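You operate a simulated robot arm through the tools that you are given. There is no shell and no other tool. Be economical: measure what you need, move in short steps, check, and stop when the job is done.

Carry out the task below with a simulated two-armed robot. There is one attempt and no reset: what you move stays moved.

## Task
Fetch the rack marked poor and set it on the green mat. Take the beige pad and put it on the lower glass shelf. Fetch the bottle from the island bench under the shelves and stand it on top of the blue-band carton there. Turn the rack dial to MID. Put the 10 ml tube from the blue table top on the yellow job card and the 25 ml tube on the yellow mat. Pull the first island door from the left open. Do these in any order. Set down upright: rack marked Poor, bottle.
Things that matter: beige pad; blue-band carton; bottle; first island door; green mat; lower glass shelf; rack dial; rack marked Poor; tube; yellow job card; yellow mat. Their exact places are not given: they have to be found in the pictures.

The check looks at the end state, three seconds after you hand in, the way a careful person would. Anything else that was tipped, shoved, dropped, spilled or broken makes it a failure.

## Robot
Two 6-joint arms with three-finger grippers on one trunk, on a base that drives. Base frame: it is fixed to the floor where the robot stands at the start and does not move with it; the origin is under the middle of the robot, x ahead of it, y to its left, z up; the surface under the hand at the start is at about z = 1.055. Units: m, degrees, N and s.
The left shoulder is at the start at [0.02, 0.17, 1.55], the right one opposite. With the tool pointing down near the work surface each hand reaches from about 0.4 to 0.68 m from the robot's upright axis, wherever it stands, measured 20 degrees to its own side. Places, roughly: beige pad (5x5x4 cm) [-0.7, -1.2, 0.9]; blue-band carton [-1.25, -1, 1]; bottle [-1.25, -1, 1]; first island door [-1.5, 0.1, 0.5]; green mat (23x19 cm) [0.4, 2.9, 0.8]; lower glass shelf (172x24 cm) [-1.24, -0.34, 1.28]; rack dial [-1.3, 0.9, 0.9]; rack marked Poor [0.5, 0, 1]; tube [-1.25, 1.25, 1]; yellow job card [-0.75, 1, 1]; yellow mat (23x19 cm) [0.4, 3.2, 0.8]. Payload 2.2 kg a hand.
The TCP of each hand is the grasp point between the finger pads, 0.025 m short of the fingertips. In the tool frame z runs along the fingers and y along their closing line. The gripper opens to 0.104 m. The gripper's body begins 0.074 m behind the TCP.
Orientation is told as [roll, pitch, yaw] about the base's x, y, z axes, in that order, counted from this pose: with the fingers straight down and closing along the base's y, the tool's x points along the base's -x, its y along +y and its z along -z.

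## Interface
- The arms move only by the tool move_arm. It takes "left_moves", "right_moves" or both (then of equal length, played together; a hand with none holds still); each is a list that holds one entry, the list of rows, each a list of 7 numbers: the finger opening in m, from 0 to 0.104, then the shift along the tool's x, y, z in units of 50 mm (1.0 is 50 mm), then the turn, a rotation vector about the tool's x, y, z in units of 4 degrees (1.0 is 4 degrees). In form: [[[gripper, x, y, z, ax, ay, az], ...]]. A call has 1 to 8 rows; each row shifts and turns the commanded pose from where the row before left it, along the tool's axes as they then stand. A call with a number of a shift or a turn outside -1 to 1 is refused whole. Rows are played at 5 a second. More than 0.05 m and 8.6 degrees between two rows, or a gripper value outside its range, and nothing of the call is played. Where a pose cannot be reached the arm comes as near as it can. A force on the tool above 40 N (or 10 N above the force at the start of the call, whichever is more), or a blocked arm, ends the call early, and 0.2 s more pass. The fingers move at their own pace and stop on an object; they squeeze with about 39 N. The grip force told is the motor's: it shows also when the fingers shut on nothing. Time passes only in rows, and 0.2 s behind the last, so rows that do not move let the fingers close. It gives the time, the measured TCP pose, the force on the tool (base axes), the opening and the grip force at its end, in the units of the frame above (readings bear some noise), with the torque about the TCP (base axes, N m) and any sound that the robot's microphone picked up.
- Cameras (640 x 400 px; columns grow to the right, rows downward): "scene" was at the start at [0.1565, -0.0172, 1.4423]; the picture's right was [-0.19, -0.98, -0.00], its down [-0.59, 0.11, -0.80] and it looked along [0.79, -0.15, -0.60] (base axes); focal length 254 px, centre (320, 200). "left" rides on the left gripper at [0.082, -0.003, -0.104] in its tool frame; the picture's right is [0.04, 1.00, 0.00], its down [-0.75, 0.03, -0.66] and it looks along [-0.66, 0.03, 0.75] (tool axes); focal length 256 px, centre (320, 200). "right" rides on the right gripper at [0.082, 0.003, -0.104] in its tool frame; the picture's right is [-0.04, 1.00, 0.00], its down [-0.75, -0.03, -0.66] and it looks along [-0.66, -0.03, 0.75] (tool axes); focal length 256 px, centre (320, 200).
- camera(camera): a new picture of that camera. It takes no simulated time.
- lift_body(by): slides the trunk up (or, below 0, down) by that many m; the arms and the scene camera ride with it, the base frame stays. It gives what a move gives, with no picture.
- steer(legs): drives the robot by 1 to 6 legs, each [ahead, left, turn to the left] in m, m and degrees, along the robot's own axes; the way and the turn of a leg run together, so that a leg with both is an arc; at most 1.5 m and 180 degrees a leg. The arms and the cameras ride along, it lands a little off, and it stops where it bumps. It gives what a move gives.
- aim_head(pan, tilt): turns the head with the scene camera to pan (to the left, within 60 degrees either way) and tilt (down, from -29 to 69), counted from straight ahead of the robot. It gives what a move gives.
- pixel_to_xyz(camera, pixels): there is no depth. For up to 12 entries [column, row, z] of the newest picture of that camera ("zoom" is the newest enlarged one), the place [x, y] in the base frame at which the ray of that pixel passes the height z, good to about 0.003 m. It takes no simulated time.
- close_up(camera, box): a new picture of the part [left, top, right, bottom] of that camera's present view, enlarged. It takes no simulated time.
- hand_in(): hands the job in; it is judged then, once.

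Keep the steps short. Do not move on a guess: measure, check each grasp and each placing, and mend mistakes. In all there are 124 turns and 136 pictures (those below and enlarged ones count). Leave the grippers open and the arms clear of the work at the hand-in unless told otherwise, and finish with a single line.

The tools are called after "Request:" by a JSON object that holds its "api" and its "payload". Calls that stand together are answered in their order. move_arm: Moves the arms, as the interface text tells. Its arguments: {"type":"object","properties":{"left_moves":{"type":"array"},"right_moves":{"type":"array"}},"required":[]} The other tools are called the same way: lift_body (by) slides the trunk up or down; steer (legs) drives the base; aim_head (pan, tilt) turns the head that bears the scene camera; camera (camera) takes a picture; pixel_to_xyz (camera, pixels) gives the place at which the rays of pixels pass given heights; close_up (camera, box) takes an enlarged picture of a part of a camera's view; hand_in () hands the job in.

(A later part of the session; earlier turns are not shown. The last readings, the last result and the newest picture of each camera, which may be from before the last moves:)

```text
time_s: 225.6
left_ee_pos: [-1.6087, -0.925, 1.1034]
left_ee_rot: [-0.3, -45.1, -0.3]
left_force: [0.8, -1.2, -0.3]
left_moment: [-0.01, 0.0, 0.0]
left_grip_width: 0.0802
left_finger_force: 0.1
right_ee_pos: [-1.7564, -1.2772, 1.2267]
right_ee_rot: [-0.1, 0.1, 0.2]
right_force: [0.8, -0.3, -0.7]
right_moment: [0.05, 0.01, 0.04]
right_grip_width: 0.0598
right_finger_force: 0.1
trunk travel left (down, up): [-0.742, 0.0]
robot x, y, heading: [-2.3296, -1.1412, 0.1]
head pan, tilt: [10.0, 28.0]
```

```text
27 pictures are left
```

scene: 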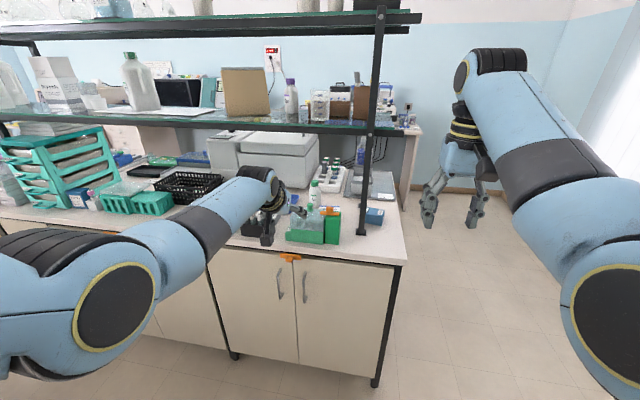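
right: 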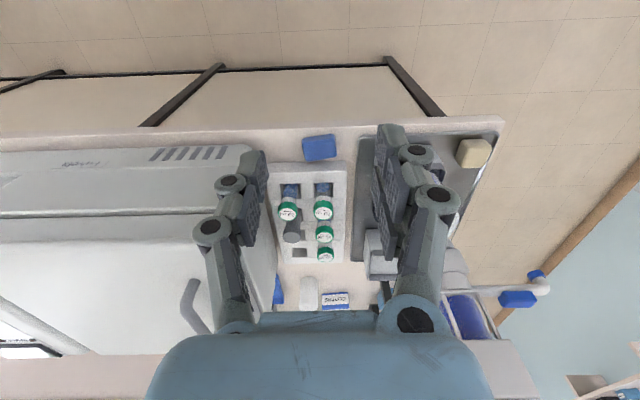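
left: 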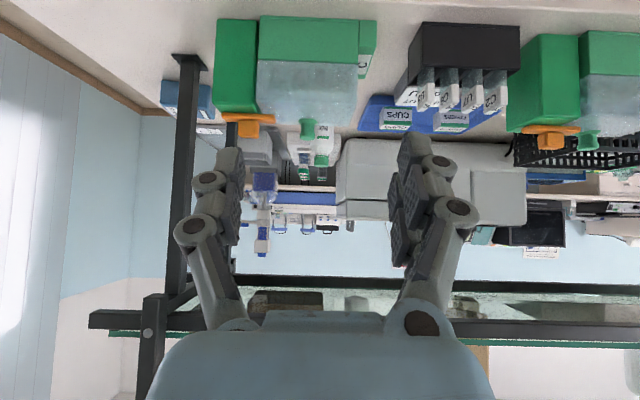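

The tank stands between me and the bottle (its top ≈1.0). I'll grip the bottle by its cap with the hand tilted about 40° coming over the tank. I enlarge the left view to refine the positions.

Request:
{"api": "close_up", "payload": {"camera": "left", "box": [200, 20, 420, 210]}}

Request:
{"api": "close_up", "payload": {"camera": "scene", "box": [230, 160, 400, 270]}}

```text
2.11 times, centred on (310, 115) of left
```

zoom: 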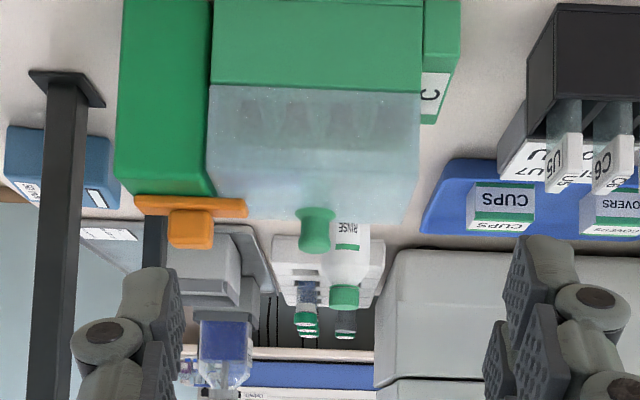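

```text
3.64 times, centred on (315, 215) of scene
```

zoom: 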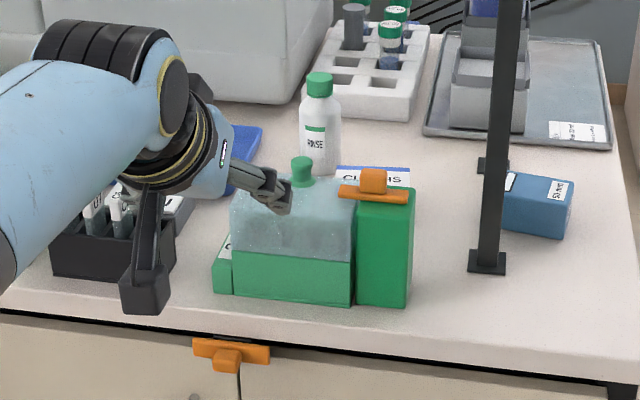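

Request:
{"api": "pixel_to_xyz", "payload": {"camera": "zoom", "pixels": [[215, 292, 0.865], [234, 296, 0.865], [408, 306, 0.865], [319, 80, 1.0], [319, 80, 0.99], [302, 162, 1.0], [302, 162, 0.98], [235, 195, 0.95], [375, 172, 0.98], [375, 172, 1.0], [490, 268, 0.865], [412, 190, 0.97]]}}

Request:
{"api": "pixel_to_xyz", "payload": {"camera": "left", "pixels": [[322, 161, 0.99], [322, 161, 1.0], [322, 155, 0.985], [308, 128, 0.98], [308, 128, 1.0], [250, 133, 0.98], [250, 133, 1.0]]}}

```text
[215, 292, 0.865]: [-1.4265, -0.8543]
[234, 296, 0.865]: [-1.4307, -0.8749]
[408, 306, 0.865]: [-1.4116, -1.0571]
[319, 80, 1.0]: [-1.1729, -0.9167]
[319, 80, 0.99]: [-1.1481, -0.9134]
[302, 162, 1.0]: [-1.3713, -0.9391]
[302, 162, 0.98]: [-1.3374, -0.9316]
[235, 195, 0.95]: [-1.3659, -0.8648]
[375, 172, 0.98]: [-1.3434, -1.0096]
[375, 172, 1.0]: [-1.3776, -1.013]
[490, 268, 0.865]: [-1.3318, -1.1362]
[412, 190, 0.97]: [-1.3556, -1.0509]
```

```text
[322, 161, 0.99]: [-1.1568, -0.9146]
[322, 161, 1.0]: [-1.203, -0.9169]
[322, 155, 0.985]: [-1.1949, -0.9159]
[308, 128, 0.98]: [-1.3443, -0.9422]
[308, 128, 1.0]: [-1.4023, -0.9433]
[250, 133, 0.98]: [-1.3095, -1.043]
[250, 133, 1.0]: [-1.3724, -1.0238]
```

Cap top ≈(−1.19, −0.917, 1.0); tank knob/clip tops ≈1.0 at x≈−1.37. I set the hand at z 1.05 (over the tank, under the shelf beam), drive 0.27 m in and check.

Request:
{"api": "move_arm", "payload": {"left_moves": [[[0.07, 0.38, 0.08, 0.38, 0, 0, 0], [0.07, 0.36, 0.08, 0.36, 0, 0, 0], [0.07, 0, 0, 0, 0, 0, 0]]]}}

Request:
{"api": "steer", "payload": {"legs": [[0.25, 0, 0]]}}

Request:
{"api": "camera", "payload": {"camera": "left"}}

Request:
{"api": "close_up", "payload": {"camera": "scene", "box": [180, 120, 380, 280]}}

```text
time_s: 226.4
left_ee_pos: [-1.6088, -0.9173, 1.0517]
left_ee_rot: [-0.3, -45.2, -0.1]
left_force: [-0.3, -0.8, -0.3]
left_moment: [-0.02, 0.01, -0.01]
left_grip_width: 0.0699
left_finger_force: 0.0
right_ee_pos: [-1.7554, -1.2769, 1.2271]
right_ee_rot: [0.0, 0.1, 0.2]
right_force: [0.0, -0.5, -0.7]
right_moment: [0.02, -0.02, -0.02]
right_grip_width: 0.0599
right_finger_force: 0.0
trunk travel left (down, up): [-0.742, 0.0]
robot x, y, heading: [-2.3348, -1.1382, 0.5]
head pan, tilt: [10.0, 28.0]
```

```text
time_s: 228.2
left_ee_pos: [-1.3566, -0.9166, 1.0518]
left_ee_rot: [-0.2, -45.2, 0.0]
left_force: [0.1, 0.8, -0.2]
left_moment: [0.0, 0.0, -0.01]
left_grip_width: 0.0703
left_finger_force: 0.1
right_ee_pos: [-1.5048, -1.2756, 1.2263]
right_ee_rot: [0.0, 0.2, 0.2]
right_force: [0.0, 0.2, -0.2]
right_moment: [-0.01, 0.0, 0.02]
right_grip_width: 0.0599
right_finger_force: 0.1
trunk travel left (down, up): [-0.742, 0.0]
robot x, y, heading: [-2.0819, -1.1365, 0.5]
head pan, tilt: [10.0, 28.0]
```

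```text
24 pictures are left
```

left: 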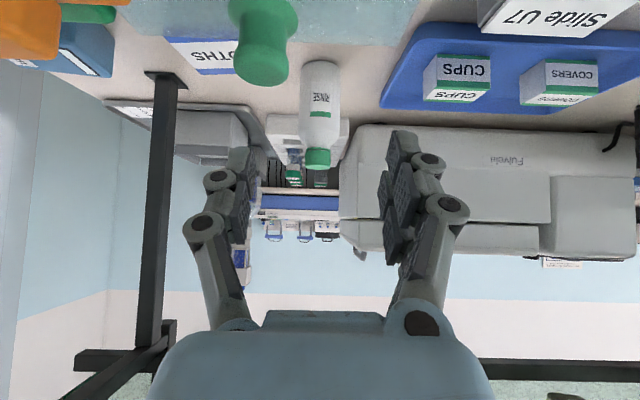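

```text
2.50 times, centred on (280, 200) of scene
```

zoom: 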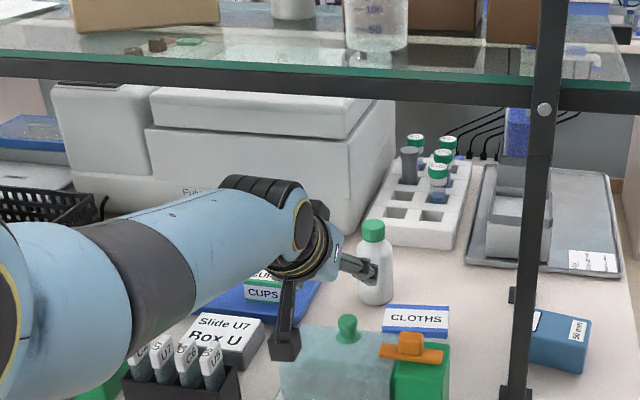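

Request:
{"api": "pixel_to_xyz", "payload": {"camera": "left", "pixels": [[318, 168, 1.0], [318, 168, 0.99], [318, 168, 0.98], [320, 60, 0.865], [318, 148, 0.97], [170, 40, 0.91], [205, 70, 0.91], [262, 85, 1.0]]}}

Request:
{"api": "pixel_to_xyz", "payload": {"camera": "zoom", "pixels": [[373, 225, 1.0], [373, 225, 0.99], [375, 303, 0.865], [383, 330, 0.91], [447, 337, 0.91], [385, 306, 0.91], [449, 312, 0.91], [348, 318, 1.0], [410, 338, 1.0]]}}

```text
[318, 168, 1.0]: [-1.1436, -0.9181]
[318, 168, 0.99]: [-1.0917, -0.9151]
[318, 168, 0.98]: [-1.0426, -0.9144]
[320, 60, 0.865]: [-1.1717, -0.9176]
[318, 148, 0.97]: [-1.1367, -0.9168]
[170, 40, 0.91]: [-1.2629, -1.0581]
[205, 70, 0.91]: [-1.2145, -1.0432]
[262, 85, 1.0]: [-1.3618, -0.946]
```

```text
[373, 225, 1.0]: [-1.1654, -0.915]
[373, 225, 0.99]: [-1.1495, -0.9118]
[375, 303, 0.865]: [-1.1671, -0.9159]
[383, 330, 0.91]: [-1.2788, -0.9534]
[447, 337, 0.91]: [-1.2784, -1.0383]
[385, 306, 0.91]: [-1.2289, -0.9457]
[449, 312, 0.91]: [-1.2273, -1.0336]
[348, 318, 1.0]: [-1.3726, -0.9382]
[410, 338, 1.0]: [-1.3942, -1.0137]
```

With both sides' views combined: bench z≈0.89, bottle centre (−1.177, −0.917), top ≈1.007; carton top z≈0.927, centre ≈(−1.281, −0.995). I drive the last 0.18 m so the fingers come over the cap.

Request:
{"api": "steer", "payload": {"legs": [[0.18, 0, 0]]}}

Request:
{"api": "camera", "payload": {"camera": "left"}}

```text
time_s: 229.5
left_ee_pos: [-1.2442, -0.9154, 1.0517]
left_ee_rot: [-0.3, -45.3, 0.0]
left_force: [-0.8, -0.3, 1.2]
left_moment: [0.0, 0.0, 0.02]
left_grip_width: 0.0701
left_finger_force: 0.0
right_ee_pos: [-1.3973, -1.2757, 1.227]
right_ee_rot: [0.0, 1.7, 1.0]
right_force: [0.1, -0.5, -0.8]
right_moment: [0.02, -0.05, 0.01]
right_grip_width: 0.06
right_finger_force: 0.0
trunk travel left (down, up): [-0.742, 0.0]
robot x, y, heading: [-1.9641, -1.1364, 0.3]
head pan, tilt: [10.0, 28.0]
stopped in leg 1: the force on the tool passed its limit at 143 N (the readings are from after the stop); the commanded pose is now the measured one
```

```text
22 pictures are left
```

left: 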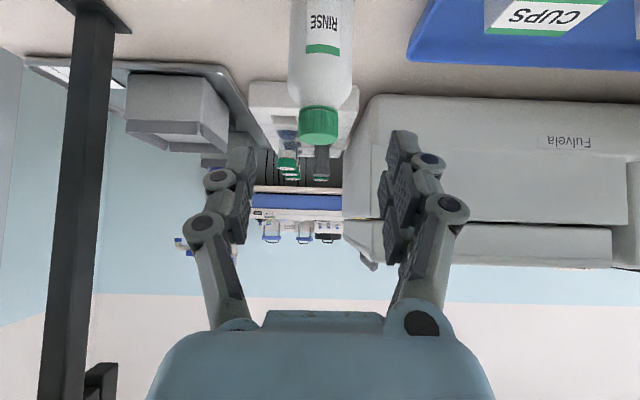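

The right hand bumped the shelf's end. I back 4 cm, swing the right hand outward (−y) by 0.2 m, and check the shelf.

Request:
{"api": "steer", "payload": {"legs": [[-0.04, 0, 0]]}}

Request:
{"api": "move_arm", "payload": {"right_moves": [[[0.06, 0.5, -0.8, 0, 0, 0, 0], [0.06, 0, -1, 0, 0, 0, 0], [0.06, 0, -1, 0, 0, 0, 0], [0.06, 0, -1, 0, 0, 0, 0], [0.06, 0, -0.6, 0, 0, 0, 0]]]}}

Request:
{"api": "camera", "payload": {"camera": "scene"}}

```text
time_s: 230.3
left_ee_pos: [-1.2798, -0.9153, 1.0495]
left_ee_rot: [-0.3, -45.1, -0.1]
left_force: [0.3, -0.1, 0.0]
left_moment: [-0.01, -0.01, 0.0]
left_grip_width: 0.0697
left_finger_force: 0.0
right_ee_pos: [-1.433, -1.2749, 1.2253]
right_ee_rot: [0.0, 1.7, 1.0]
right_force: [0.0, -0.5, 0.7]
right_moment: [-0.02, 0.01, 0.01]
right_grip_width: 0.0599
right_finger_force: 0.1
trunk travel left (down, up): [-0.742, 0.0]
robot x, y, heading: [-2.0068, -1.1365, 0.2]
head pan, tilt: [10.0, 28.0]
```

```text
time_s: 231.5
left_ee_pos: [-1.2816, -0.9159, 1.0514]
left_ee_rot: [-0.2, -45.2, -0.1]
left_force: [0.5, 0.2, 0.3]
left_moment: [-0.03, 0.0, 0.02]
left_grip_width: 0.0701
left_finger_force: 0.1
right_ee_pos: [-1.4325, -1.4901, 1.2015]
right_ee_rot: [0.1, 1.8, 1.0]
right_force: [0.3, 0.7, -0.3]
right_moment: [0.02, -0.02, 0.0]
right_grip_width: 0.0599
right_finger_force: 0.1
right hand out of reach, approached as far as the arm can: row 1, 2
trunk travel left (down, up): [-0.742, 0.0]
robot x, y, heading: [-2.0033, -1.1366, 0.5]
head pan, tilt: [10.0, 28.0]
```

```text
21 pictures are left
```

scene: 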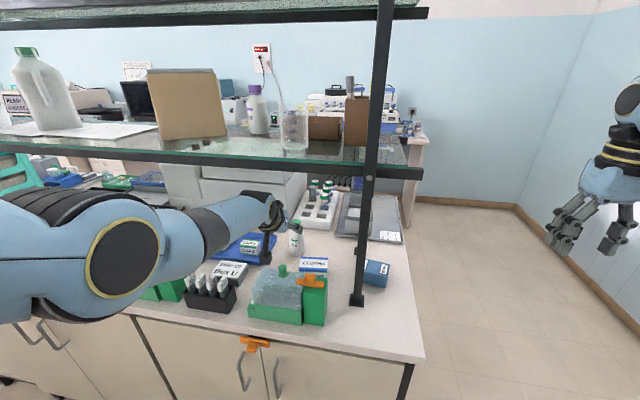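

All shelf items stand. The right hand is clear now. I drive 0.105 m ahead.

Request:
{"api": "steer", "payload": {"legs": [[0.105, 0, 0]]}}

Request:
{"api": "camera", "payload": {"camera": "left"}}

```text
time_s: 232.7
left_ee_pos: [-1.1755, -0.9142, 1.0505]
left_ee_rot: [-0.3, -45.0, -0.2]
left_force: [-0.2, 0.9, 0.1]
left_moment: [0.0, -0.01, 0.02]
left_grip_width: 0.0702
left_finger_force: 0.0
right_ee_pos: [-1.3261, -1.4904, 1.2002]
right_ee_rot: [0.0, 1.7, 0.9]
right_force: [0.8, 0.3, -0.9]
right_moment: [-0.05, -0.01, -0.02]
right_grip_width: 0.06
right_finger_force: 0.1
trunk travel left (down, up): [-0.742, 0.0]
robot x, y, heading: [-1.9003, -1.1388, 0.6]
head pan, tilt: [10.0, 28.0]
```

```text
20 pictures are left
```

left: 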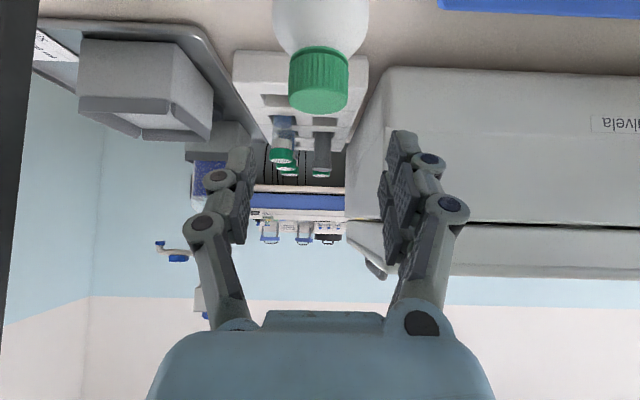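

Cap is centred (col 318) and at the right depth; it spans z≈0.98–1.015. I go straight down 0.06 m and close.

Request:
{"api": "move_arm", "payload": {"left_moves": [[[0.07, 0.3, 0, 0.3, 0, 0, 0], [0.07, 0.3, 0, 0.3, 0, 0, 0], [0.07, 0.25, 0, 0.25, 0, 0, 0], [0.07, 0, 0, 0, 0, 0, 0], [0.04, 0, 0, 0, 0, 0, 0], [0.015, 0, 0, 0, 0, 0, 0], [0.015, 0, 0, 0, 0, 0, 0]]]}}

Request:
{"api": "camera", "payload": {"camera": "left"}}

```text
time_s: 234.3
left_ee_pos: [-1.198, -0.9166, 1.0052]
left_ee_rot: [-0.2, -45.1, -0.1]
left_force: [0.4, 0.1, 0.3]
left_moment: [-0.03, -0.03, -0.01]
left_grip_width: 0.0311
left_finger_force: 38.9
left hand out of reach, approached as far as the arm can: row 1, 2, 3
right_ee_pos: [-1.3257, -1.4895, 1.2009]
right_ee_rot: [0.1, 1.6, 1.1]
right_force: [-0.5, -0.8, 0.3]
right_moment: [0.02, 0.01, 0.02]
right_grip_width: 0.0602
right_finger_force: 0.0
trunk travel left (down, up): [-0.742, 0.0]
robot x, y, heading: [-1.9017, -1.1351, 0.5]
head pan, tilt: [10.0, 28.0]
```

```text
19 pictures are left
```

left: 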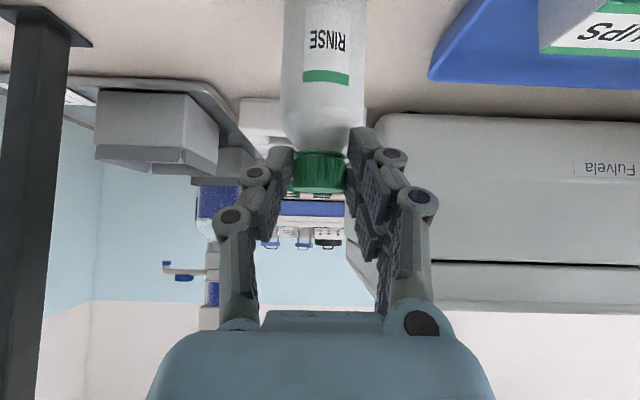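

The cap is gripped (0.031, 39 N). I lift 5.5 cm straight up and check that the bottle comes along.

Request:
{"api": "move_arm", "payload": {"left_moves": [[[0.015, -0.3, 0, -0.3, 0, 0, 0], [0.015, -0.25, 0, -0.25, 0, 0, 0], [0.015, -0.25, 0, -0.25, 0, 0, 0], [0.015, 0, 0, 0, 0, 0, 0]]]}}

Request:
{"api": "close_up", "payload": {"camera": "scene", "box": [200, 150, 400, 330]}}

```text
time_s: 235.3
left_ee_pos: [-1.1982, -0.9161, 1.0614]
left_ee_rot: [-0.4, -45.2, -0.1]
left_force: [0.1, 0.2, -1.2]
left_moment: [0.02, 0.05, -0.01]
left_grip_width: 0.0309
left_finger_force: 38.2
right_ee_pos: [-1.3248, -1.4891, 1.2008]
right_ee_rot: [0.0, 1.7, 1.0]
right_force: [0.7, 0.3, -0.4]
right_moment: [0.02, -0.01, -0.03]
right_grip_width: 0.0601
right_finger_force: 0.1
trunk travel left (down, up): [-0.742, 0.0]
robot x, y, heading: [-1.8981, -1.1366, 0.7]
head pan, tilt: [10.0, 28.0]
```

```text
2.22 times, centred on (300, 240) of scene
```

zoom: 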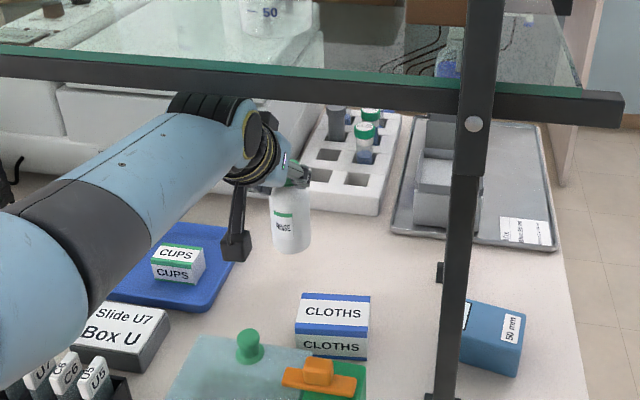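

The bottle hangs upright. I measure the carton top in this view.

Request:
{"api": "pixel_to_xyz", "payload": {"camera": "zoom", "pixels": [[303, 293, 0.927], [369, 296, 0.927], [368, 326, 0.927], [297, 325, 0.927], [297, 357, 0.89], [292, 246, 0.945], [303, 293, 0.935], [297, 325, 0.935]]}}

```text
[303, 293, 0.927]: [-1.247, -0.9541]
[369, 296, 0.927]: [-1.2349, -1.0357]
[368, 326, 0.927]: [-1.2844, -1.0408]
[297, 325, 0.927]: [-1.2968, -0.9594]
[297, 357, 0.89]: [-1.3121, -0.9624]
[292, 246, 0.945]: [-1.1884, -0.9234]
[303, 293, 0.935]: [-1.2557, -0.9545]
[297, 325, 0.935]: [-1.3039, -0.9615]
```

Carton top centre ≈(−1.275, −0.998). I raise 1 cm more and shift the base by (−0.098, −0.082).

Request:
{"api": "move_arm", "payload": {"left_moves": [[[0.015, -0.14, 0, -0.14, 0, 0, 0], [0.015, 0, 0, 0, 0, 0, 0]]]}}

Request:
{"api": "steer", "payload": {"legs": [[-0.098, -0.082, 0]]}}

Request:
{"api": "close_up", "payload": {"camera": "scene", "box": [200, 150, 400, 330]}}

Request:
{"api": "camera", "payload": {"camera": "left"}}

```text
time_s: 235.9
left_ee_pos: [-1.1983, -0.9167, 1.069]
left_ee_rot: [-0.4, -44.9, -0.1]
left_force: [1.3, -0.6, -2.3]
left_moment: [-0.02, 0.08, -0.03]
left_grip_width: 0.0309
left_finger_force: 39.1
right_ee_pos: [-1.3237, -1.4875, 1.2009]
right_ee_rot: [-0.1, 1.9, 1.0]
right_force: [-0.4, 0.1, -0.1]
right_moment: [-0.03, 0.0, 0.01]
right_grip_width: 0.06
right_finger_force: 0.1
trunk travel left (down, up): [-0.742, 0.0]
robot x, y, heading: [-1.9009, -1.1353, 0.5]
head pan, tilt: [10.0, 28.0]
```

```text
time_s: 237.2
left_ee_pos: [-1.2946, -0.9997, 1.0721]
left_ee_rot: [-0.2, -45.1, -0.2]
left_force: [-0.3, -0.3, -1.6]
left_moment: [0.01, 0.02, -0.01]
left_grip_width: 0.0312
left_finger_force: 39.3
right_ee_pos: [-1.4224, -1.5713, 1.2012]
right_ee_rot: [0.1, 1.8, 1.0]
right_force: [-0.3, 0.0, 0.6]
right_moment: [-0.01, -0.01, -0.02]
right_grip_width: 0.0601
right_finger_force: 0.0
trunk travel left (down, up): [-0.742, 0.0]
robot x, y, heading: [-1.9955, -1.2156, 0.7]
head pan, tilt: [10.0, 28.0]
```

```text
2.22 times, centred on (300, 240) of scene
```

zoom: 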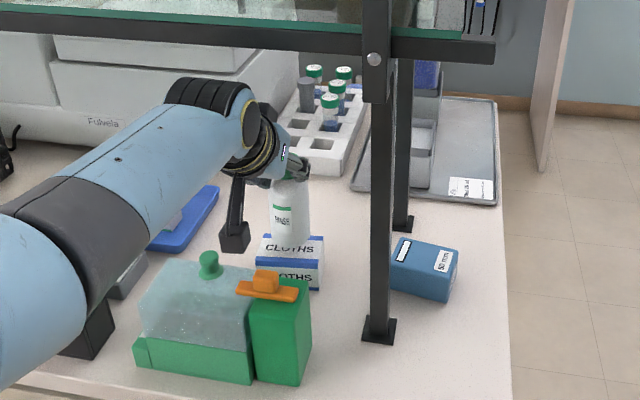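

```text
16 pictures are left
```

left: 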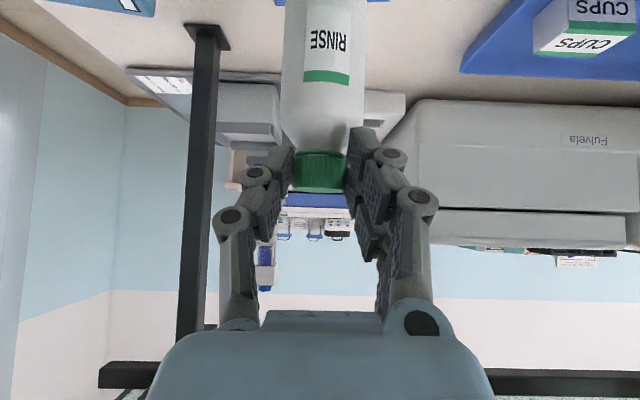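

The bottle is over the carton's middle. I lower carefully until contact.

Request:
{"api": "move_arm", "payload": {"left_moves": [[[0.015, 0.14, 0, 0.14, 0, 0, 0], [0.015, 0.1, 0, 0.1, 0, 0, 0], [0.015, 0.04, 0, 0.04, 0, 0, 0]]]}}

Request:
{"api": "move_arm", "payload": {"left_moves": [[[0.015, 0.04, 0, 0.04, 0, 0, 0], [0.015, 0.04, 0, 0.04, 0, 0, 0]]]}}

```text
time_s: 238.0
left_ee_pos: [-1.2935, -0.9987, 1.0555]
left_ee_rot: [-0.1, -45.4, 0.0]
left_force: [-1.8, 0.6, 10.2]
left_moment: [-0.12, 0.04, 0.04]
left_grip_width: 0.0309
left_finger_force: 38.8
right_ee_pos: [-1.4251, -1.5718, 1.2007]
right_ee_rot: [0.2, 1.7, 1.0]
right_force: [0.0, -0.4, 0.1]
right_moment: [-0.05, -0.01, 0.0]
right_grip_width: 0.0601
right_finger_force: 0.1
trunk travel left (down, up): [-0.742, 0.0]
robot x, y, heading: [-1.9964, -1.2201, 0.1]
head pan, tilt: [10.0, 28.0]
```

```text
time_s: 238.6
left_ee_pos: [-1.2948, -1.0007, 1.0511]
left_ee_rot: [-0.2, -45.7, -0.3]
left_force: [0.3, 2.9, 26.5]
left_moment: [-0.17, -0.69, 0.22]
left_grip_width: 0.0308
left_finger_force: 39.0
right_ee_pos: [-1.4255, -1.5724, 1.2029]
right_ee_rot: [0.1, 1.7, 1.1]
right_force: [-0.3, -0.1, 1.0]
right_moment: [0.01, 0.02, 0.0]
right_grip_width: 0.0599
right_finger_force: 0.0
trunk travel left (down, up): [-0.742, 0.0]
robot x, y, heading: [-1.9998, -1.2191, 0.3]
head pan, tilt: [10.0, 28.0]
```

It stands (26 N). I ease up 2 mm, open, and withdraw along the fingers.

Request:
{"api": "move_arm", "payload": {"left_moves": [[[0.015, -0.03, 0, -0.03, 0, 0, 0], [0.05, 0, 0, 0, 0, 0, 0], [0.065, 0, 0, 0, 0, 0, 0], [0.065, 0, 0, 0, 0, 0, 0], [0.065, -0.05, 0, -0.4, 0, 0, 0], [0.065, 0, 0, -0.6, 0, 0, 0], [0.065, 0, 0, -0.4, 0, 0, 0]]]}}

Request:
{"api": "close_up", "payload": {"camera": "scene", "box": [200, 150, 400, 330]}}

```text
time_s: 240.2
left_ee_pos: [-1.3432, -0.9995, 1.1004]
left_ee_rot: [-0.3, -45.2, -0.2]
left_force: [0.3, -0.4, 0.1]
left_moment: [0.0, 0.01, -0.01]
left_grip_width: 0.0652
left_finger_force: 0.0
right_ee_pos: [-1.4227, -1.5724, 1.2022]
right_ee_rot: [0.0, 1.7, 1.0]
right_force: [-0.5, -0.5, 0.0]
right_moment: [0.0, 0.0, -0.04]
right_grip_width: 0.0599
right_finger_force: 0.1
trunk travel left (down, up): [-0.742, 0.0]
robot x, y, heading: [-1.9937, -1.2195, 0.3]
head pan, tilt: [10.0, 28.0]
```

```text
2.22 times, centred on (300, 240) of scene
```

zoom: 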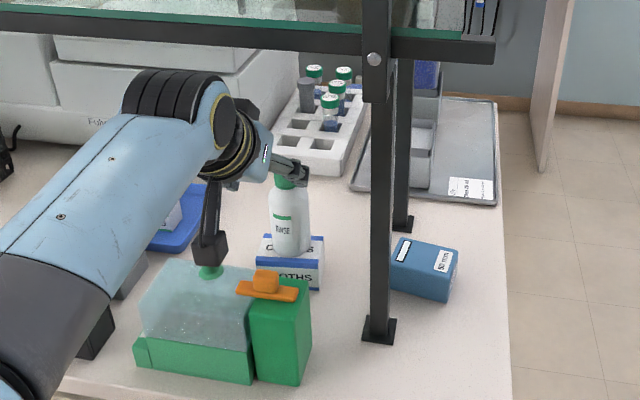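

The bottle stands on the carton. I back off 0.35 m and look left along the aisle for the doors and the counter opposite.

Request:
{"api": "steer", "payload": {"legs": [[-0.35, 0, 0]]}}

Request:
{"api": "aim_head", "payload": {"pan": 58, "tilt": 35}}

Request:
{"api": "camera", "payload": {"camera": "scene"}}

```text
time_s: 242.4
left_ee_pos: [-1.6931, -1.0005, 1.0999]
left_ee_rot: [-0.2, -45.2, -0.1]
left_force: [1.0, -0.3, -0.1]
left_moment: [0.0, 0.01, -0.03]
left_grip_width: 0.0648
left_finger_force: 0.1
right_ee_pos: [-1.7739, -1.574, 1.2014]
right_ee_rot: [0.1, 1.7, 1.0]
right_force: [0.4, 0.8, -1.0]
right_moment: [0.0, -0.04, 0.0]
right_grip_width: 0.06
right_finger_force: 0.0
trunk travel left (down, up): [-0.742, 0.0]
robot x, y, heading: [-2.3483, -1.2184, 0.3]
head pan, tilt: [10.0, 28.0]
```

```text
time_s: 243.6
left_ee_pos: [-1.6922, -0.9997, 1.1]
left_ee_rot: [-0.2, -45.2, -0.1]
left_force: [-0.4, -0.6, -1.1]
left_moment: [-0.02, -0.02, 0.02]
left_grip_width: 0.065
left_finger_force: 0.0
right_ee_pos: [-1.7741, -1.5731, 1.2027]
right_ee_rot: [0.1, 1.7, 1.0]
right_force: [0.7, 0.4, -0.6]
right_moment: [0.0, -0.01, 0.0]
right_grip_width: 0.06
right_finger_force: 0.0
trunk travel left (down, up): [-0.742, 0.0]
robot x, y, heading: [-2.3491, -1.2202, 0.4]
head pan, tilt: [58.0, 35.0]
```

```text
14 pictures are left
```

scene: 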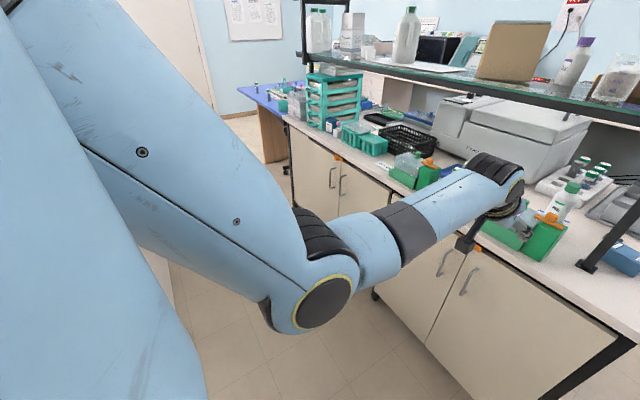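

Request:
{"api": "pixel_to_xyz", "payload": {"camera": "scene", "pixels": [[185, 330, 0.0], [170, 260, 0.0], [150, 262, 0.88], [333, 168, 0.75], [332, 188, 0.65], [344, 178, 0.75], [290, 125, 0.88], [296, 200, 0.4], [388, 190, 0.88], [445, 250, 0.75], [338, 157, 0.85]]}}

Request:
{"api": "close_up", "payload": {"camera": "scene", "box": [270, 110, 410, 230]}}

```text
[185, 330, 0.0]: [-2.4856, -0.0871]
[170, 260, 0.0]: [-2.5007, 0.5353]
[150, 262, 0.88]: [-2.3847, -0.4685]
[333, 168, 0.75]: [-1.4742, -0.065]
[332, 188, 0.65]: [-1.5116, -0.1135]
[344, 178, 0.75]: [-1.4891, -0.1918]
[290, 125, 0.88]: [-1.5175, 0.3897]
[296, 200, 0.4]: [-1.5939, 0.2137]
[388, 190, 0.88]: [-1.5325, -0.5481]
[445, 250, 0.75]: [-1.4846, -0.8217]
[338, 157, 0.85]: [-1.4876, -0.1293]
```

```text
3.33 times, centred on (340, 170) of scene
```

zoom: 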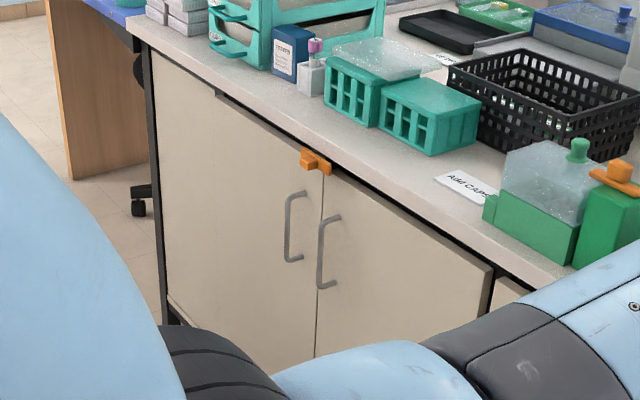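

The first (leftmost) door's handle is a vertical bar near (−1.55, −0.08); an orange piece sits at the top of the door seam. Counter opposite at x≈−2.49. I lower the trunk 0.36 m here in free space, pull the left hand back 0.1 m, then move in front of the door.

Request:
{"api": "lift_body", "payload": {"by": -0.36}}

Request:
{"api": "move_arm", "payload": {"left_moves": [[[0.08, 0.5, 0, -0.5, 0, 0, 0], [0.08, 0.5, 0, -0.5, 0, 0, 0], [0.08, 0.4, 0, -0.4, 0, 0, 0], [0.08, 0, 0, 0, 0, 0, 0]]], "right_moves": [[[0.06, 0.8, 0, 0, 0, 0, 0], [0.06, 0.8, 0, 0, 0, 0, 0], [0.06, 0.8, 0, 0, 0, 0, 0], [0.06, 0, 0, 0, 0, 0, 0]]]}}

Request:
{"api": "steer", "payload": {"legs": [[0.16, 0.1, 0], [0, 0.85, 0]]}}

Request:
{"api": "aim_head", "payload": {"pan": 10, "tilt": 25}}

Request:
{"api": "camera", "payload": {"camera": "scene"}}

```text
time_s: 247.1
left_ee_pos: [-1.6934, -1.0007, 0.7398]
left_ee_rot: [-0.3, -45.2, 0.0]
left_force: [-0.4, -0.3, 0.1]
left_moment: [0.03, -0.01, -0.01]
left_grip_width: 0.0654
left_finger_force: 0.0
right_ee_pos: [-1.774, -1.5746, 0.8427]
right_ee_rot: [0.1, 1.6, 1.1]
right_force: [0.2, 0.5, 0.2]
right_moment: [0.0, 0.0, -0.02]
right_grip_width: 0.0602
right_finger_force: 0.1
trunk travel left (down, up): [-0.382, 0.36]
robot x, y, heading: [-2.345, -1.2217, 0.5]
head pan, tilt: [58.0, 35.0]
```

```text
time_s: 248.1
left_ee_pos: [-1.7922, -0.9998, 0.7398]
left_ee_rot: [-0.3, -45.2, -0.2]
left_force: [-0.3, -0.4, 0.8]
left_moment: [-0.02, -0.01, -0.01]
left_grip_width: 0.0799
left_finger_force: 0.0
right_ee_pos: [-1.8669, -1.5966, 0.794]
right_ee_rot: [0.1, 1.5, 1.0]
right_force: [0.5, 0.0, 0.6]
right_moment: [-0.01, 0.0, 0.01]
right_grip_width: 0.0601
right_finger_force: 0.1
right hand out of reach, approached as far as the arm can: row 1, 2, 3
trunk travel left (down, up): [-0.382, 0.36]
robot x, y, heading: [-2.3481, -1.2193, 0.5]
head pan, tilt: [58.0, 35.0]
```

```text
time_s: 253.8
left_ee_pos: [-1.6381, -0.0399, 0.7388]
left_ee_rot: [-0.3, -45.2, -0.1]
left_force: [0.5, 0.1, 0.8]
left_moment: [-0.03, 0.01, -0.02]
left_grip_width: 0.0799
left_finger_force: 0.1
right_ee_pos: [-1.7134, -0.6355, 0.7933]
right_ee_rot: [0.1, 1.4, 0.9]
right_force: [-0.3, 1.2, 0.2]
right_moment: [0.0, 0.02, 0.01]
right_grip_width: 0.0601
right_finger_force: 0.1
trunk travel left (down, up): [-0.382, 0.36]
robot x, y, heading: [-2.1964, -0.2626, 0.3]
head pan, tilt: [58.0, 35.0]
```

```text
time_s: 255.0
left_ee_pos: [-1.6395, -0.0403, 0.7397]
left_ee_rot: [-0.2, -45.3, -0.2]
left_force: [0.2, -0.5, -0.5]
left_moment: [0.01, 0.01, 0.0]
left_grip_width: 0.0798
left_finger_force: 0.1
right_ee_pos: [-1.7141, -0.6347, 0.794]
right_ee_rot: [0.1, 1.5, 0.8]
right_force: [0.8, 0.9, -0.7]
right_moment: [-0.01, 0.0, 0.03]
right_grip_width: 0.0599
right_finger_force: 0.1
trunk travel left (down, up): [-0.382, 0.36]
robot x, y, heading: [-2.1927, -0.26, 0.3]
head pan, tilt: [10.0, 25.0]
```

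```text
12 pictures are left
```

scene: 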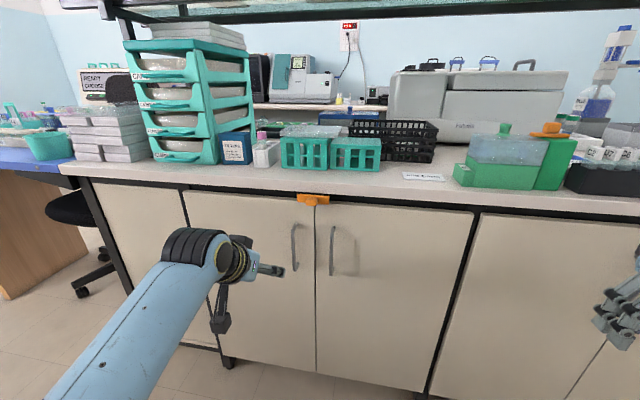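

Request:
{"api": "camera", "payload": {"camera": "left"}}

Request:
{"api": "close_up", "payload": {"camera": "scene", "box": [260, 175, 360, 285]}}

```text
11 pictures are left
```

left: 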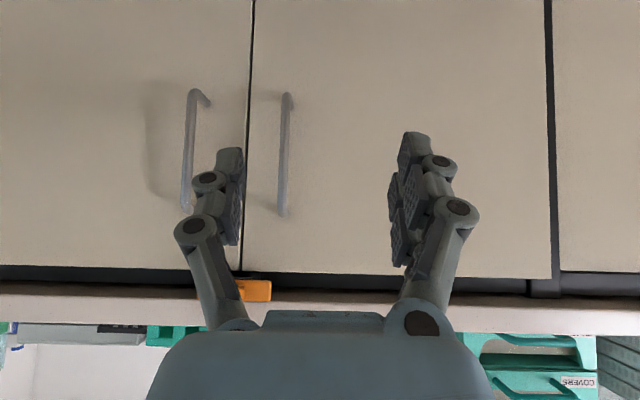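

```text
3.64 times, centred on (310, 230) of scene
```

zoom: 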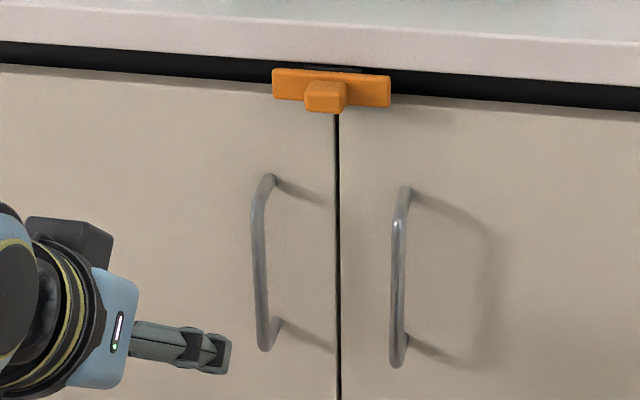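

The orange piece looks like a turn/slide latch over the seam. I measure handle and latch.

Request:
{"api": "pixel_to_xyz", "payload": {"camera": "zoom", "pixels": [[257, 210, 0.745], [259, 260, 0.705], [264, 340, 0.66], [257, 210, 0.755], [264, 340, 0.65], [325, 97, 0.85], [325, 97, 0.86], [272, 85, 0.855], [390, 92, 0.855], [337, 120, 0.83]]}}

Request:
{"api": "pixel_to_xyz", "payload": {"camera": "left", "pixels": [[284, 110, 0.66], [284, 110, 0.67], [284, 110, 0.65], [265, 290, 0.84], [265, 290, 0.85]]}}

```text
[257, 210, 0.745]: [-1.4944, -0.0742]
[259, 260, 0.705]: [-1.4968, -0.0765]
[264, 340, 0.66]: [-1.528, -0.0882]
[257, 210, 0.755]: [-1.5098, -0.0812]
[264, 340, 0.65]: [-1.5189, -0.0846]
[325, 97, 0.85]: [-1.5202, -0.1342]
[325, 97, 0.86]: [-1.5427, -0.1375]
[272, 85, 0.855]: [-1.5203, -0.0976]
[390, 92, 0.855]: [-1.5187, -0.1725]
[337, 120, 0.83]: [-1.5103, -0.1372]
```

```text
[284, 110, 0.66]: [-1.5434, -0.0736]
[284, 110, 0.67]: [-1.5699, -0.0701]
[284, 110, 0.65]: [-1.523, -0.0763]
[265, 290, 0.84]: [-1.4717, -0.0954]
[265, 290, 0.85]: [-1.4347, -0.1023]
```

Handle bar ≈(−1.54, −0.075), z 0.65–0.76. I bring the open fingers around it and close.

Request:
{"api": "move_arm", "payload": {"left_moves": [[[0.06, -0.14, -0.35, 0.3, 0, 0, 0], [0.06, -0.14, -0.35, 0.35, 0, 0, 0], [0.06, -0.2, 0, 0.45, 0, 0, 0], [0.06, -0.2, 0, 0.45, 0, 0, 0], [0.06, -0.1, 0, 0.3, 0, 0, 0], [0.03, 0, 0, 0, 0, 0, 0], [0.0, 0, 0, 0, 0, 0, 0], [0.0, 0, 0, 0, 0, 0, 0]]]}}

Request:
{"api": "camera", "payload": {"camera": "left"}}

```text
time_s: 256.8
left_ee_pos: [-1.5459, -0.075, 0.7025]
left_ee_rot: [-0.1, -45.1, -0.2]
left_force: [0.4, 0.3, 0.1]
left_moment: [0.03, -0.01, 0.06]
left_grip_width: 0.0001
left_finger_force: 28.7
right_ee_pos: [-1.7129, -0.6373, 0.7928]
right_ee_rot: [0.1, 1.5, 0.9]
right_force: [0.8, -0.2, 0.1]
right_moment: [0.01, -0.02, 0.01]
right_grip_width: 0.0602
right_finger_force: 0.0
trunk travel left (down, up): [-0.382, 0.36]
robot x, y, heading: [-2.1944, -0.2605, 0.1]
head pan, tilt: [10.0, 25.0]
```

```text
9 pictures are left
```

left: 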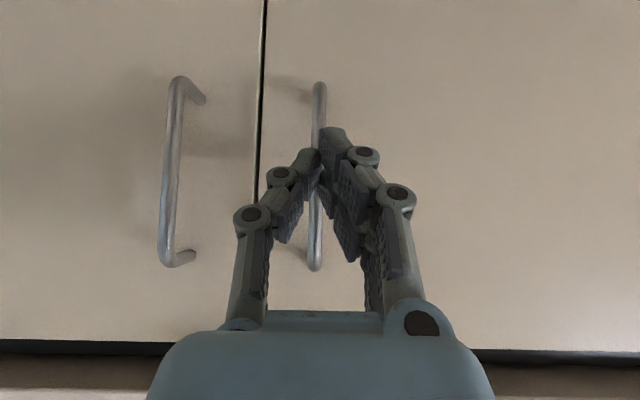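

The fingers closed 3.6 cm short of the bar (from the size change it is at x≈−1.508). I open, go 4 cm further, and close.

Request:
{"api": "move_arm", "payload": {"left_moves": [[[0.05, 0, 0, 0, 0, 0, 0], [0.05, 0, 0, 0, 0, 0, 0], [0.05, -0.28, 0, 0.28, 0, 0, 0], [0.05, -0.28, 0, 0.28, 0, 0, 0], [0.05, 0, 0, 0, 0, 0, 0], [0.0, 0, 0, 0, 0, 0, 0], [0.0, 0, 0, 0, 0, 0, 0]]]}}

```text
time_s: 258.4
left_ee_pos: [-1.5065, -0.0759, 0.7018]
left_ee_rot: [-0.1, -45.1, -0.2]
left_force: [0.7, -0.8, -0.9]
left_moment: [0.2, 0.01, -0.09]
left_grip_width: 0.0093
left_finger_force: 30.6
right_ee_pos: [-1.714, -0.6357, 0.7935]
right_ee_rot: [0.1, 1.4, 0.9]
right_force: [-0.8, -1.0, -0.4]
right_moment: [0.05, 0.04, 0.04]
right_grip_width: 0.06
right_finger_force: 0.2
trunk travel left (down, up): [-0.382, 0.36]
robot x, y, heading: [-2.1952, -0.2594, 0.6]
head pan, tilt: [10.0, 25.0]
```

The bar is held (0.009). I try a short, gentle pull of 3 cm and read the force.

Request:
{"api": "move_arm", "payload": {"left_moves": [[[0.0, 0.14, 0, -0.14, 0, 0, 0], [0.0, 0.14, 0, -0.14, 0, 0, 0], [0.0, 0.14, 0, -0.14, 0, 0, 0], [0.0, 0, 0, 0, 0, 0, 0]]]}}

```text
time_s: 259.4
left_ee_pos: [-1.5338, -0.0712, 0.7026]
left_ee_rot: [-0.1, -45.3, -0.2]
left_force: [5.5, 24.4, 2.0]
left_moment: [0.93, 0.02, 0.16]
left_grip_width: 0.0093
left_finger_force: 36.8
right_ee_pos: [-1.7124, -0.6333, 0.7946]
right_ee_rot: [0.0, 1.5, 1.0]
right_force: [-0.1, -0.7, -0.1]
right_moment: [0.02, 0.01, -0.02]
right_grip_width: 0.0597
right_finger_force: 0.0
trunk travel left (down, up): [-0.382, 0.36]
robot x, y, heading: [-2.1912, -0.2612, 0.3]
head pan, tilt: [10.0, 25.0]
```

It moved 2.7 cm. I look whether the door opens and how the latch stands.

Request:
{"api": "close_up", "payload": {"camera": "scene", "box": [180, 165, 380, 325]}}

```text
2.50 times, centred on (280, 245) of scene
```

zoom: 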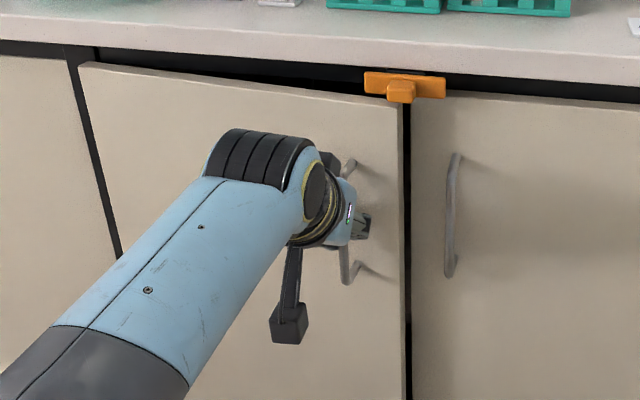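

The door swings free – the orange latch sits above its edge and does not hold it. I keep pulling along the arc.

Request:
{"api": "move_arm", "payload": {"left_moves": [[[0.0, 0.23, 0.14, -0.23, 0, 0, 0], [0.0, 0.23, 0.14, -0.23, 0, 0, 0], [0.0, 0.27, 0.15, -0.27, 0, 0, 0], [0.0, 0.27, 0.15, -0.27, 0, 0, 0], [0.0, 0.27, 0.15, -0.27, 0, 0, 0], [0.0, 0, 0, 0, 0, 0, 0]]]}}

```text
time_s: 260.8
left_ee_pos: [-1.6243, -0.0358, 0.7017]
left_ee_rot: [-0.1, -45.3, -0.1]
left_force: [17.1, 27.7, 4.7]
left_moment: [1.03, -0.29, 0.05]
left_grip_width: 0.0086
left_finger_force: 36.6
right_ee_pos: [-1.713, -0.6344, 0.7935]
right_ee_rot: [0.0, 1.6, 1.0]
right_force: [0.8, 0.4, 0.8]
right_moment: [0.01, -0.03, 0.01]
right_grip_width: 0.0602
right_finger_force: 0.1
trunk travel left (down, up): [-0.382, 0.36]
robot x, y, heading: [-2.1929, -0.2597, 0.4]
head pan, tilt: [10.0, 25.0]
```

About 20° open. I pull on to about 33°.

Request:
{"api": "move_arm", "payload": {"left_moves": [[[0.0, 0.25, 0.24, -0.25, 0, 0, 0], [0.0, 0.25, 0.24, -0.25, 0, 0, 0], [0.0, 0.25, 0.26, -0.25, 0, 0, 0], [0.0, 0.22, 0.28, -0.22, 0, 0, 0], [0.0, 0, 0, 0, 0, 0, 0]]]}}

Request:
{"api": "steer", "payload": {"legs": [[-0.04, 0.06, 0]]}}

```text
time_s: 262.0
left_ee_pos: [-1.6919, 0.0148, 0.7015]
left_ee_rot: [-0.1, -45.3, -0.3]
left_force: [29.6, 27.5, 8.7]
left_moment: [0.92, -0.31, 0.1]
left_grip_width: 0.0092
left_finger_force: 36.4
right_ee_pos: [-1.7127, -0.6351, 0.7934]
right_ee_rot: [-0.1, 1.6, 0.9]
right_force: [0.2, 0.0, -0.5]
right_moment: [0.0, -0.01, 0.0]
right_grip_width: 0.0601
right_finger_force: 0.1
trunk travel left (down, up): [-0.382, 0.36]
robot x, y, heading: [-2.1931, -0.2632, 0.5]
head pan, tilt: [10.0, 25.0]
```

```text
time_s: 263.2
left_ee_pos: [-1.7391, 0.071, 0.7006]
left_ee_rot: [0.4, -45.1, 2.9]
left_force: [6.7, 3.5, -9.0]
left_moment: [0.42, -0.44, -0.04]
left_grip_width: 0.0098
left_finger_force: 37.1
right_ee_pos: [-1.7214, -0.58, 0.7945]
right_ee_rot: [0.0, 1.6, 4.4]
right_force: [-0.6, 0.3, 0.0]
right_moment: [-0.02, 0.0, 0.02]
right_grip_width: 0.0599
right_finger_force: 0.1
trunk travel left (down, up): [-0.382, 0.36]
robot x, y, heading: [-2.2246, -0.2353, 3.9]
head pan, tilt: [10.0, 25.0]
stopped in leg 1: the robot was blocked; the commanded pose is now the measured one
```

Now about 48° open. I let go, raise the hand by the trunk over the door's top, cross to its inner side, and lower again to push it wider.

Request:
{"api": "move_arm", "payload": {"left_moves": [[[0.06, 0, 0, 0, 0, 0, 0], [0.06, 0, 0, 0, 0, 0, 0], [0.06, 0, 0, 0, 0, 0, 0]]]}}

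Request:
{"api": "lift_body", "payload": {"by": 0.21}}

Request:
{"api": "close_up", "payload": {"camera": "scene", "box": [150, 150, 400, 350]}}

```text
time_s: 264.0
left_ee_pos: [-1.7391, 0.0704, 0.7012]
left_ee_rot: [0.2, -45.4, 3.0]
left_force: [0.2, 0.1, 0.3]
left_moment: [0.03, 0.01, -0.02]
left_grip_width: 0.06
left_finger_force: 0.0
right_ee_pos: [-1.7216, -0.5811, 0.7925]
right_ee_rot: [0.1, 1.4, 4.4]
right_force: [-1.1, 0.2, -0.3]
right_moment: [0.04, 0.02, -0.02]
right_grip_width: 0.0601
right_finger_force: 0.1
trunk travel left (down, up): [-0.382, 0.36]
robot x, y, heading: [-2.224, -0.2403, 3.8]
head pan, tilt: [10.0, 25.0]
```

```text
time_s: 266.2
left_ee_pos: [-1.7393, 0.0693, 0.9108]
left_ee_rot: [0.3, -45.3, 2.9]
left_force: [-0.1, 0.2, -0.5]
left_moment: [-0.01, 0.01, -0.02]
left_grip_width: 0.06
left_finger_force: 0.1
right_ee_pos: [-1.722, -0.5816, 1.003]
right_ee_rot: [0.1, 1.6, 4.4]
right_force: [0.3, 0.2, -1.1]
right_moment: [0.0, -0.03, -0.03]
right_grip_width: 0.0599
right_finger_force: 0.1
trunk travel left (down, up): [-0.592, 0.15]
robot x, y, heading: [-2.2223, -0.2384, 4.0]
head pan, tilt: [10.0, 25.0]
```

```text
2.00 times, centred on (275, 250) of scene
```

zoom: 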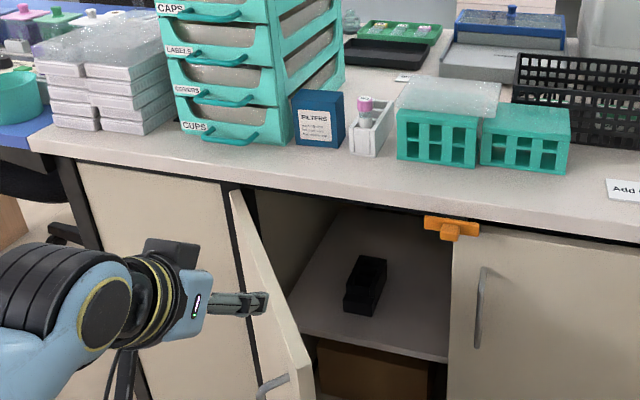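

The door stands about 48° open. I cross the hand to the inner side and lower it to push the door wider.

Request:
{"api": "move_arm", "payload": {"left_moves": [[[0.03, 0, -0.9, 0, 0, 0, 0], [0.0, -0.2, -0.9, 0.2, 0, 0, 0], [0.0, -0.35, -0.2, 0.35, 0, 0, 0], [0.0, -0.3, 0, 0.3, 0, 0, 0], [0.0, 0, 0, 0, 0, 0, 0]]]}}

Request:
{"api": "lift_body", "payload": {"by": -0.17}}

Request:
{"api": "move_arm", "payload": {"left_moves": [[[0.0, 0, 0.6, 0, 0, 0, 0], [0.0, 0, 0.7, 0, 0, 0, 0], [0.0, 0, 0.7, 0, 0, 0, 0], [0.0, 0, 0.7, 0, 0, 0, 0], [0.0, 0, 0.7, 0, 0, 0, 0], [0.0, 0, 0.6, 0, 0, 0, 0], [0.0, 0, 0, 0, 0, 0, 0]]]}}

Request:
{"api": "camera", "payload": {"camera": "scene"}}

```text
time_s: 267.4
left_ee_pos: [-1.6748, -0.0239, 0.9109]
left_ee_rot: [0.6, -45.3, 2.7]
left_force: [-0.3, 0.0, 0.0]
left_moment: [0.03, 0.02, 0.0]
left_grip_width: 0.0
left_finger_force: 28.3
right_ee_pos: [-1.7217, -0.5814, 1.0057]
right_ee_rot: [0.1, 1.6, 4.4]
right_force: [-0.2, 0.2, 0.6]
right_moment: [-0.01, -0.02, 0.02]
right_grip_width: 0.0602
right_finger_force: 0.3
trunk travel left (down, up): [-0.592, 0.15]
robot x, y, heading: [-2.2246, -0.2355, 3.4]
head pan, tilt: [10.0, 25.0]
```

```text
time_s: 269.4
left_ee_pos: [-1.6756, -0.022, 0.7401]
left_ee_rot: [1.0, -45.3, 2.6]
left_force: [0.0, -0.8, 0.1]
left_moment: [0.02, -0.02, 0.0]
left_grip_width: 0.0002
left_finger_force: 27.9
right_ee_pos: [-1.722, -0.5815, 0.8344]
right_ee_rot: [0.1, 1.5, 4.4]
right_force: [0.6, -0.4, -0.4]
right_moment: [0.0, 0.03, 0.02]
right_grip_width: 0.0602
right_finger_force: 0.0
trunk travel left (down, up): [-0.422, 0.32]
robot x, y, heading: [-2.224, -0.2384, 3.9]
head pan, tilt: [10.0, 25.0]
```

```text
time_s: 270.9
left_ee_pos: [-1.6838, 0.1739, 0.7424]
left_ee_rot: [0.3, -45.4, 3.0]
left_force: [-0.1, 0.0, -0.4]
left_moment: [0.03, 0.02, 0.01]
left_grip_width: 0.0
left_finger_force: 28.4
right_ee_pos: [-1.7232, -0.5811, 0.833]
right_ee_rot: [0.1, 1.6, 4.3]
right_force: [0.2, -0.8, 0.0]
right_moment: [0.01, -0.01, 0.03]
right_grip_width: 0.0601
right_finger_force: 0.1
trunk travel left (down, up): [-0.422, 0.32]
robot x, y, heading: [-2.2214, -0.236, 4.0]
head pan, tilt: [10.0, 25.0]
```

```text
6 pictures are left
```

scene: 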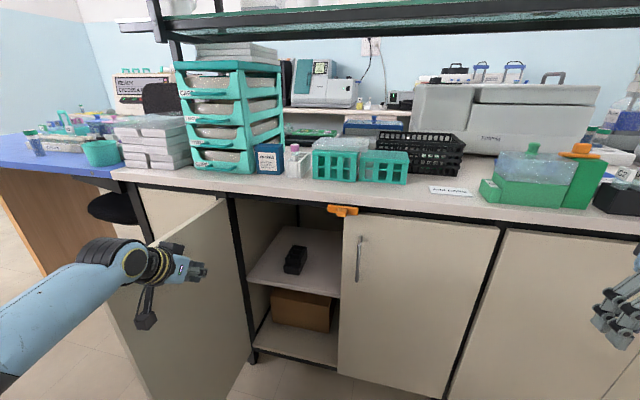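

The door stands wide open. Now the dial: I raise the trunk fully, straighten the base, and move along the aisle to y≈1.15 for the right (downward) hand.

Request:
{"api": "lift_body", "payload": {"by": 0.32}}

Request:
{"api": "steer", "payload": {"legs": [[0, 0, -3.9], [0.045, 0, 0], [0, 1.4, 0]]}}

```text
time_s: 274.1
left_ee_pos: [-1.6845, 0.173, 1.0622]
left_ee_rot: [0.2, -45.3, 3.1]
left_force: [0.2, -0.5, -0.6]
left_moment: [-0.02, 0.0, -0.02]
left_grip_width: 0.0
left_finger_force: 28.5
right_ee_pos: [-1.7226, -0.5809, 1.1534]
right_ee_rot: [0.1, 1.6, 4.4]
right_force: [0.8, -0.6, 1.1]
right_moment: [0.02, 0.01, -0.02]
right_grip_width: 0.0601
right_finger_force: 0.0
trunk travel left (down, up): [-0.742, 0.0]
robot x, y, heading: [-2.2239, -0.2367, 3.8]
head pan, tilt: [10.0, 25.0]
```

```text
time_s: 282.0
left_ee_pos: [-1.6204, 1.5315, 1.0615]
left_ee_rot: [0.2, -45.4, -0.4]
left_force: [0.2, 0.3, -0.2]
left_moment: [0.01, 0.02, 0.0]
left_grip_width: 0.0
left_finger_force: 28.9
right_ee_pos: [-1.7016, 0.7819, 1.1534]
right_ee_rot: [0.1, 1.5, 0.9]
right_force: [0.7, -0.1, 0.6]
right_moment: [0.01, -0.02, -0.01]
right_grip_width: 0.06
right_finger_force: 0.0
trunk travel left (down, up): [-0.742, 0.0]
robot x, y, heading: [-2.1861, 1.1575, 0.1]
head pan, tilt: [10.0, 25.0]
5 turns are left
```

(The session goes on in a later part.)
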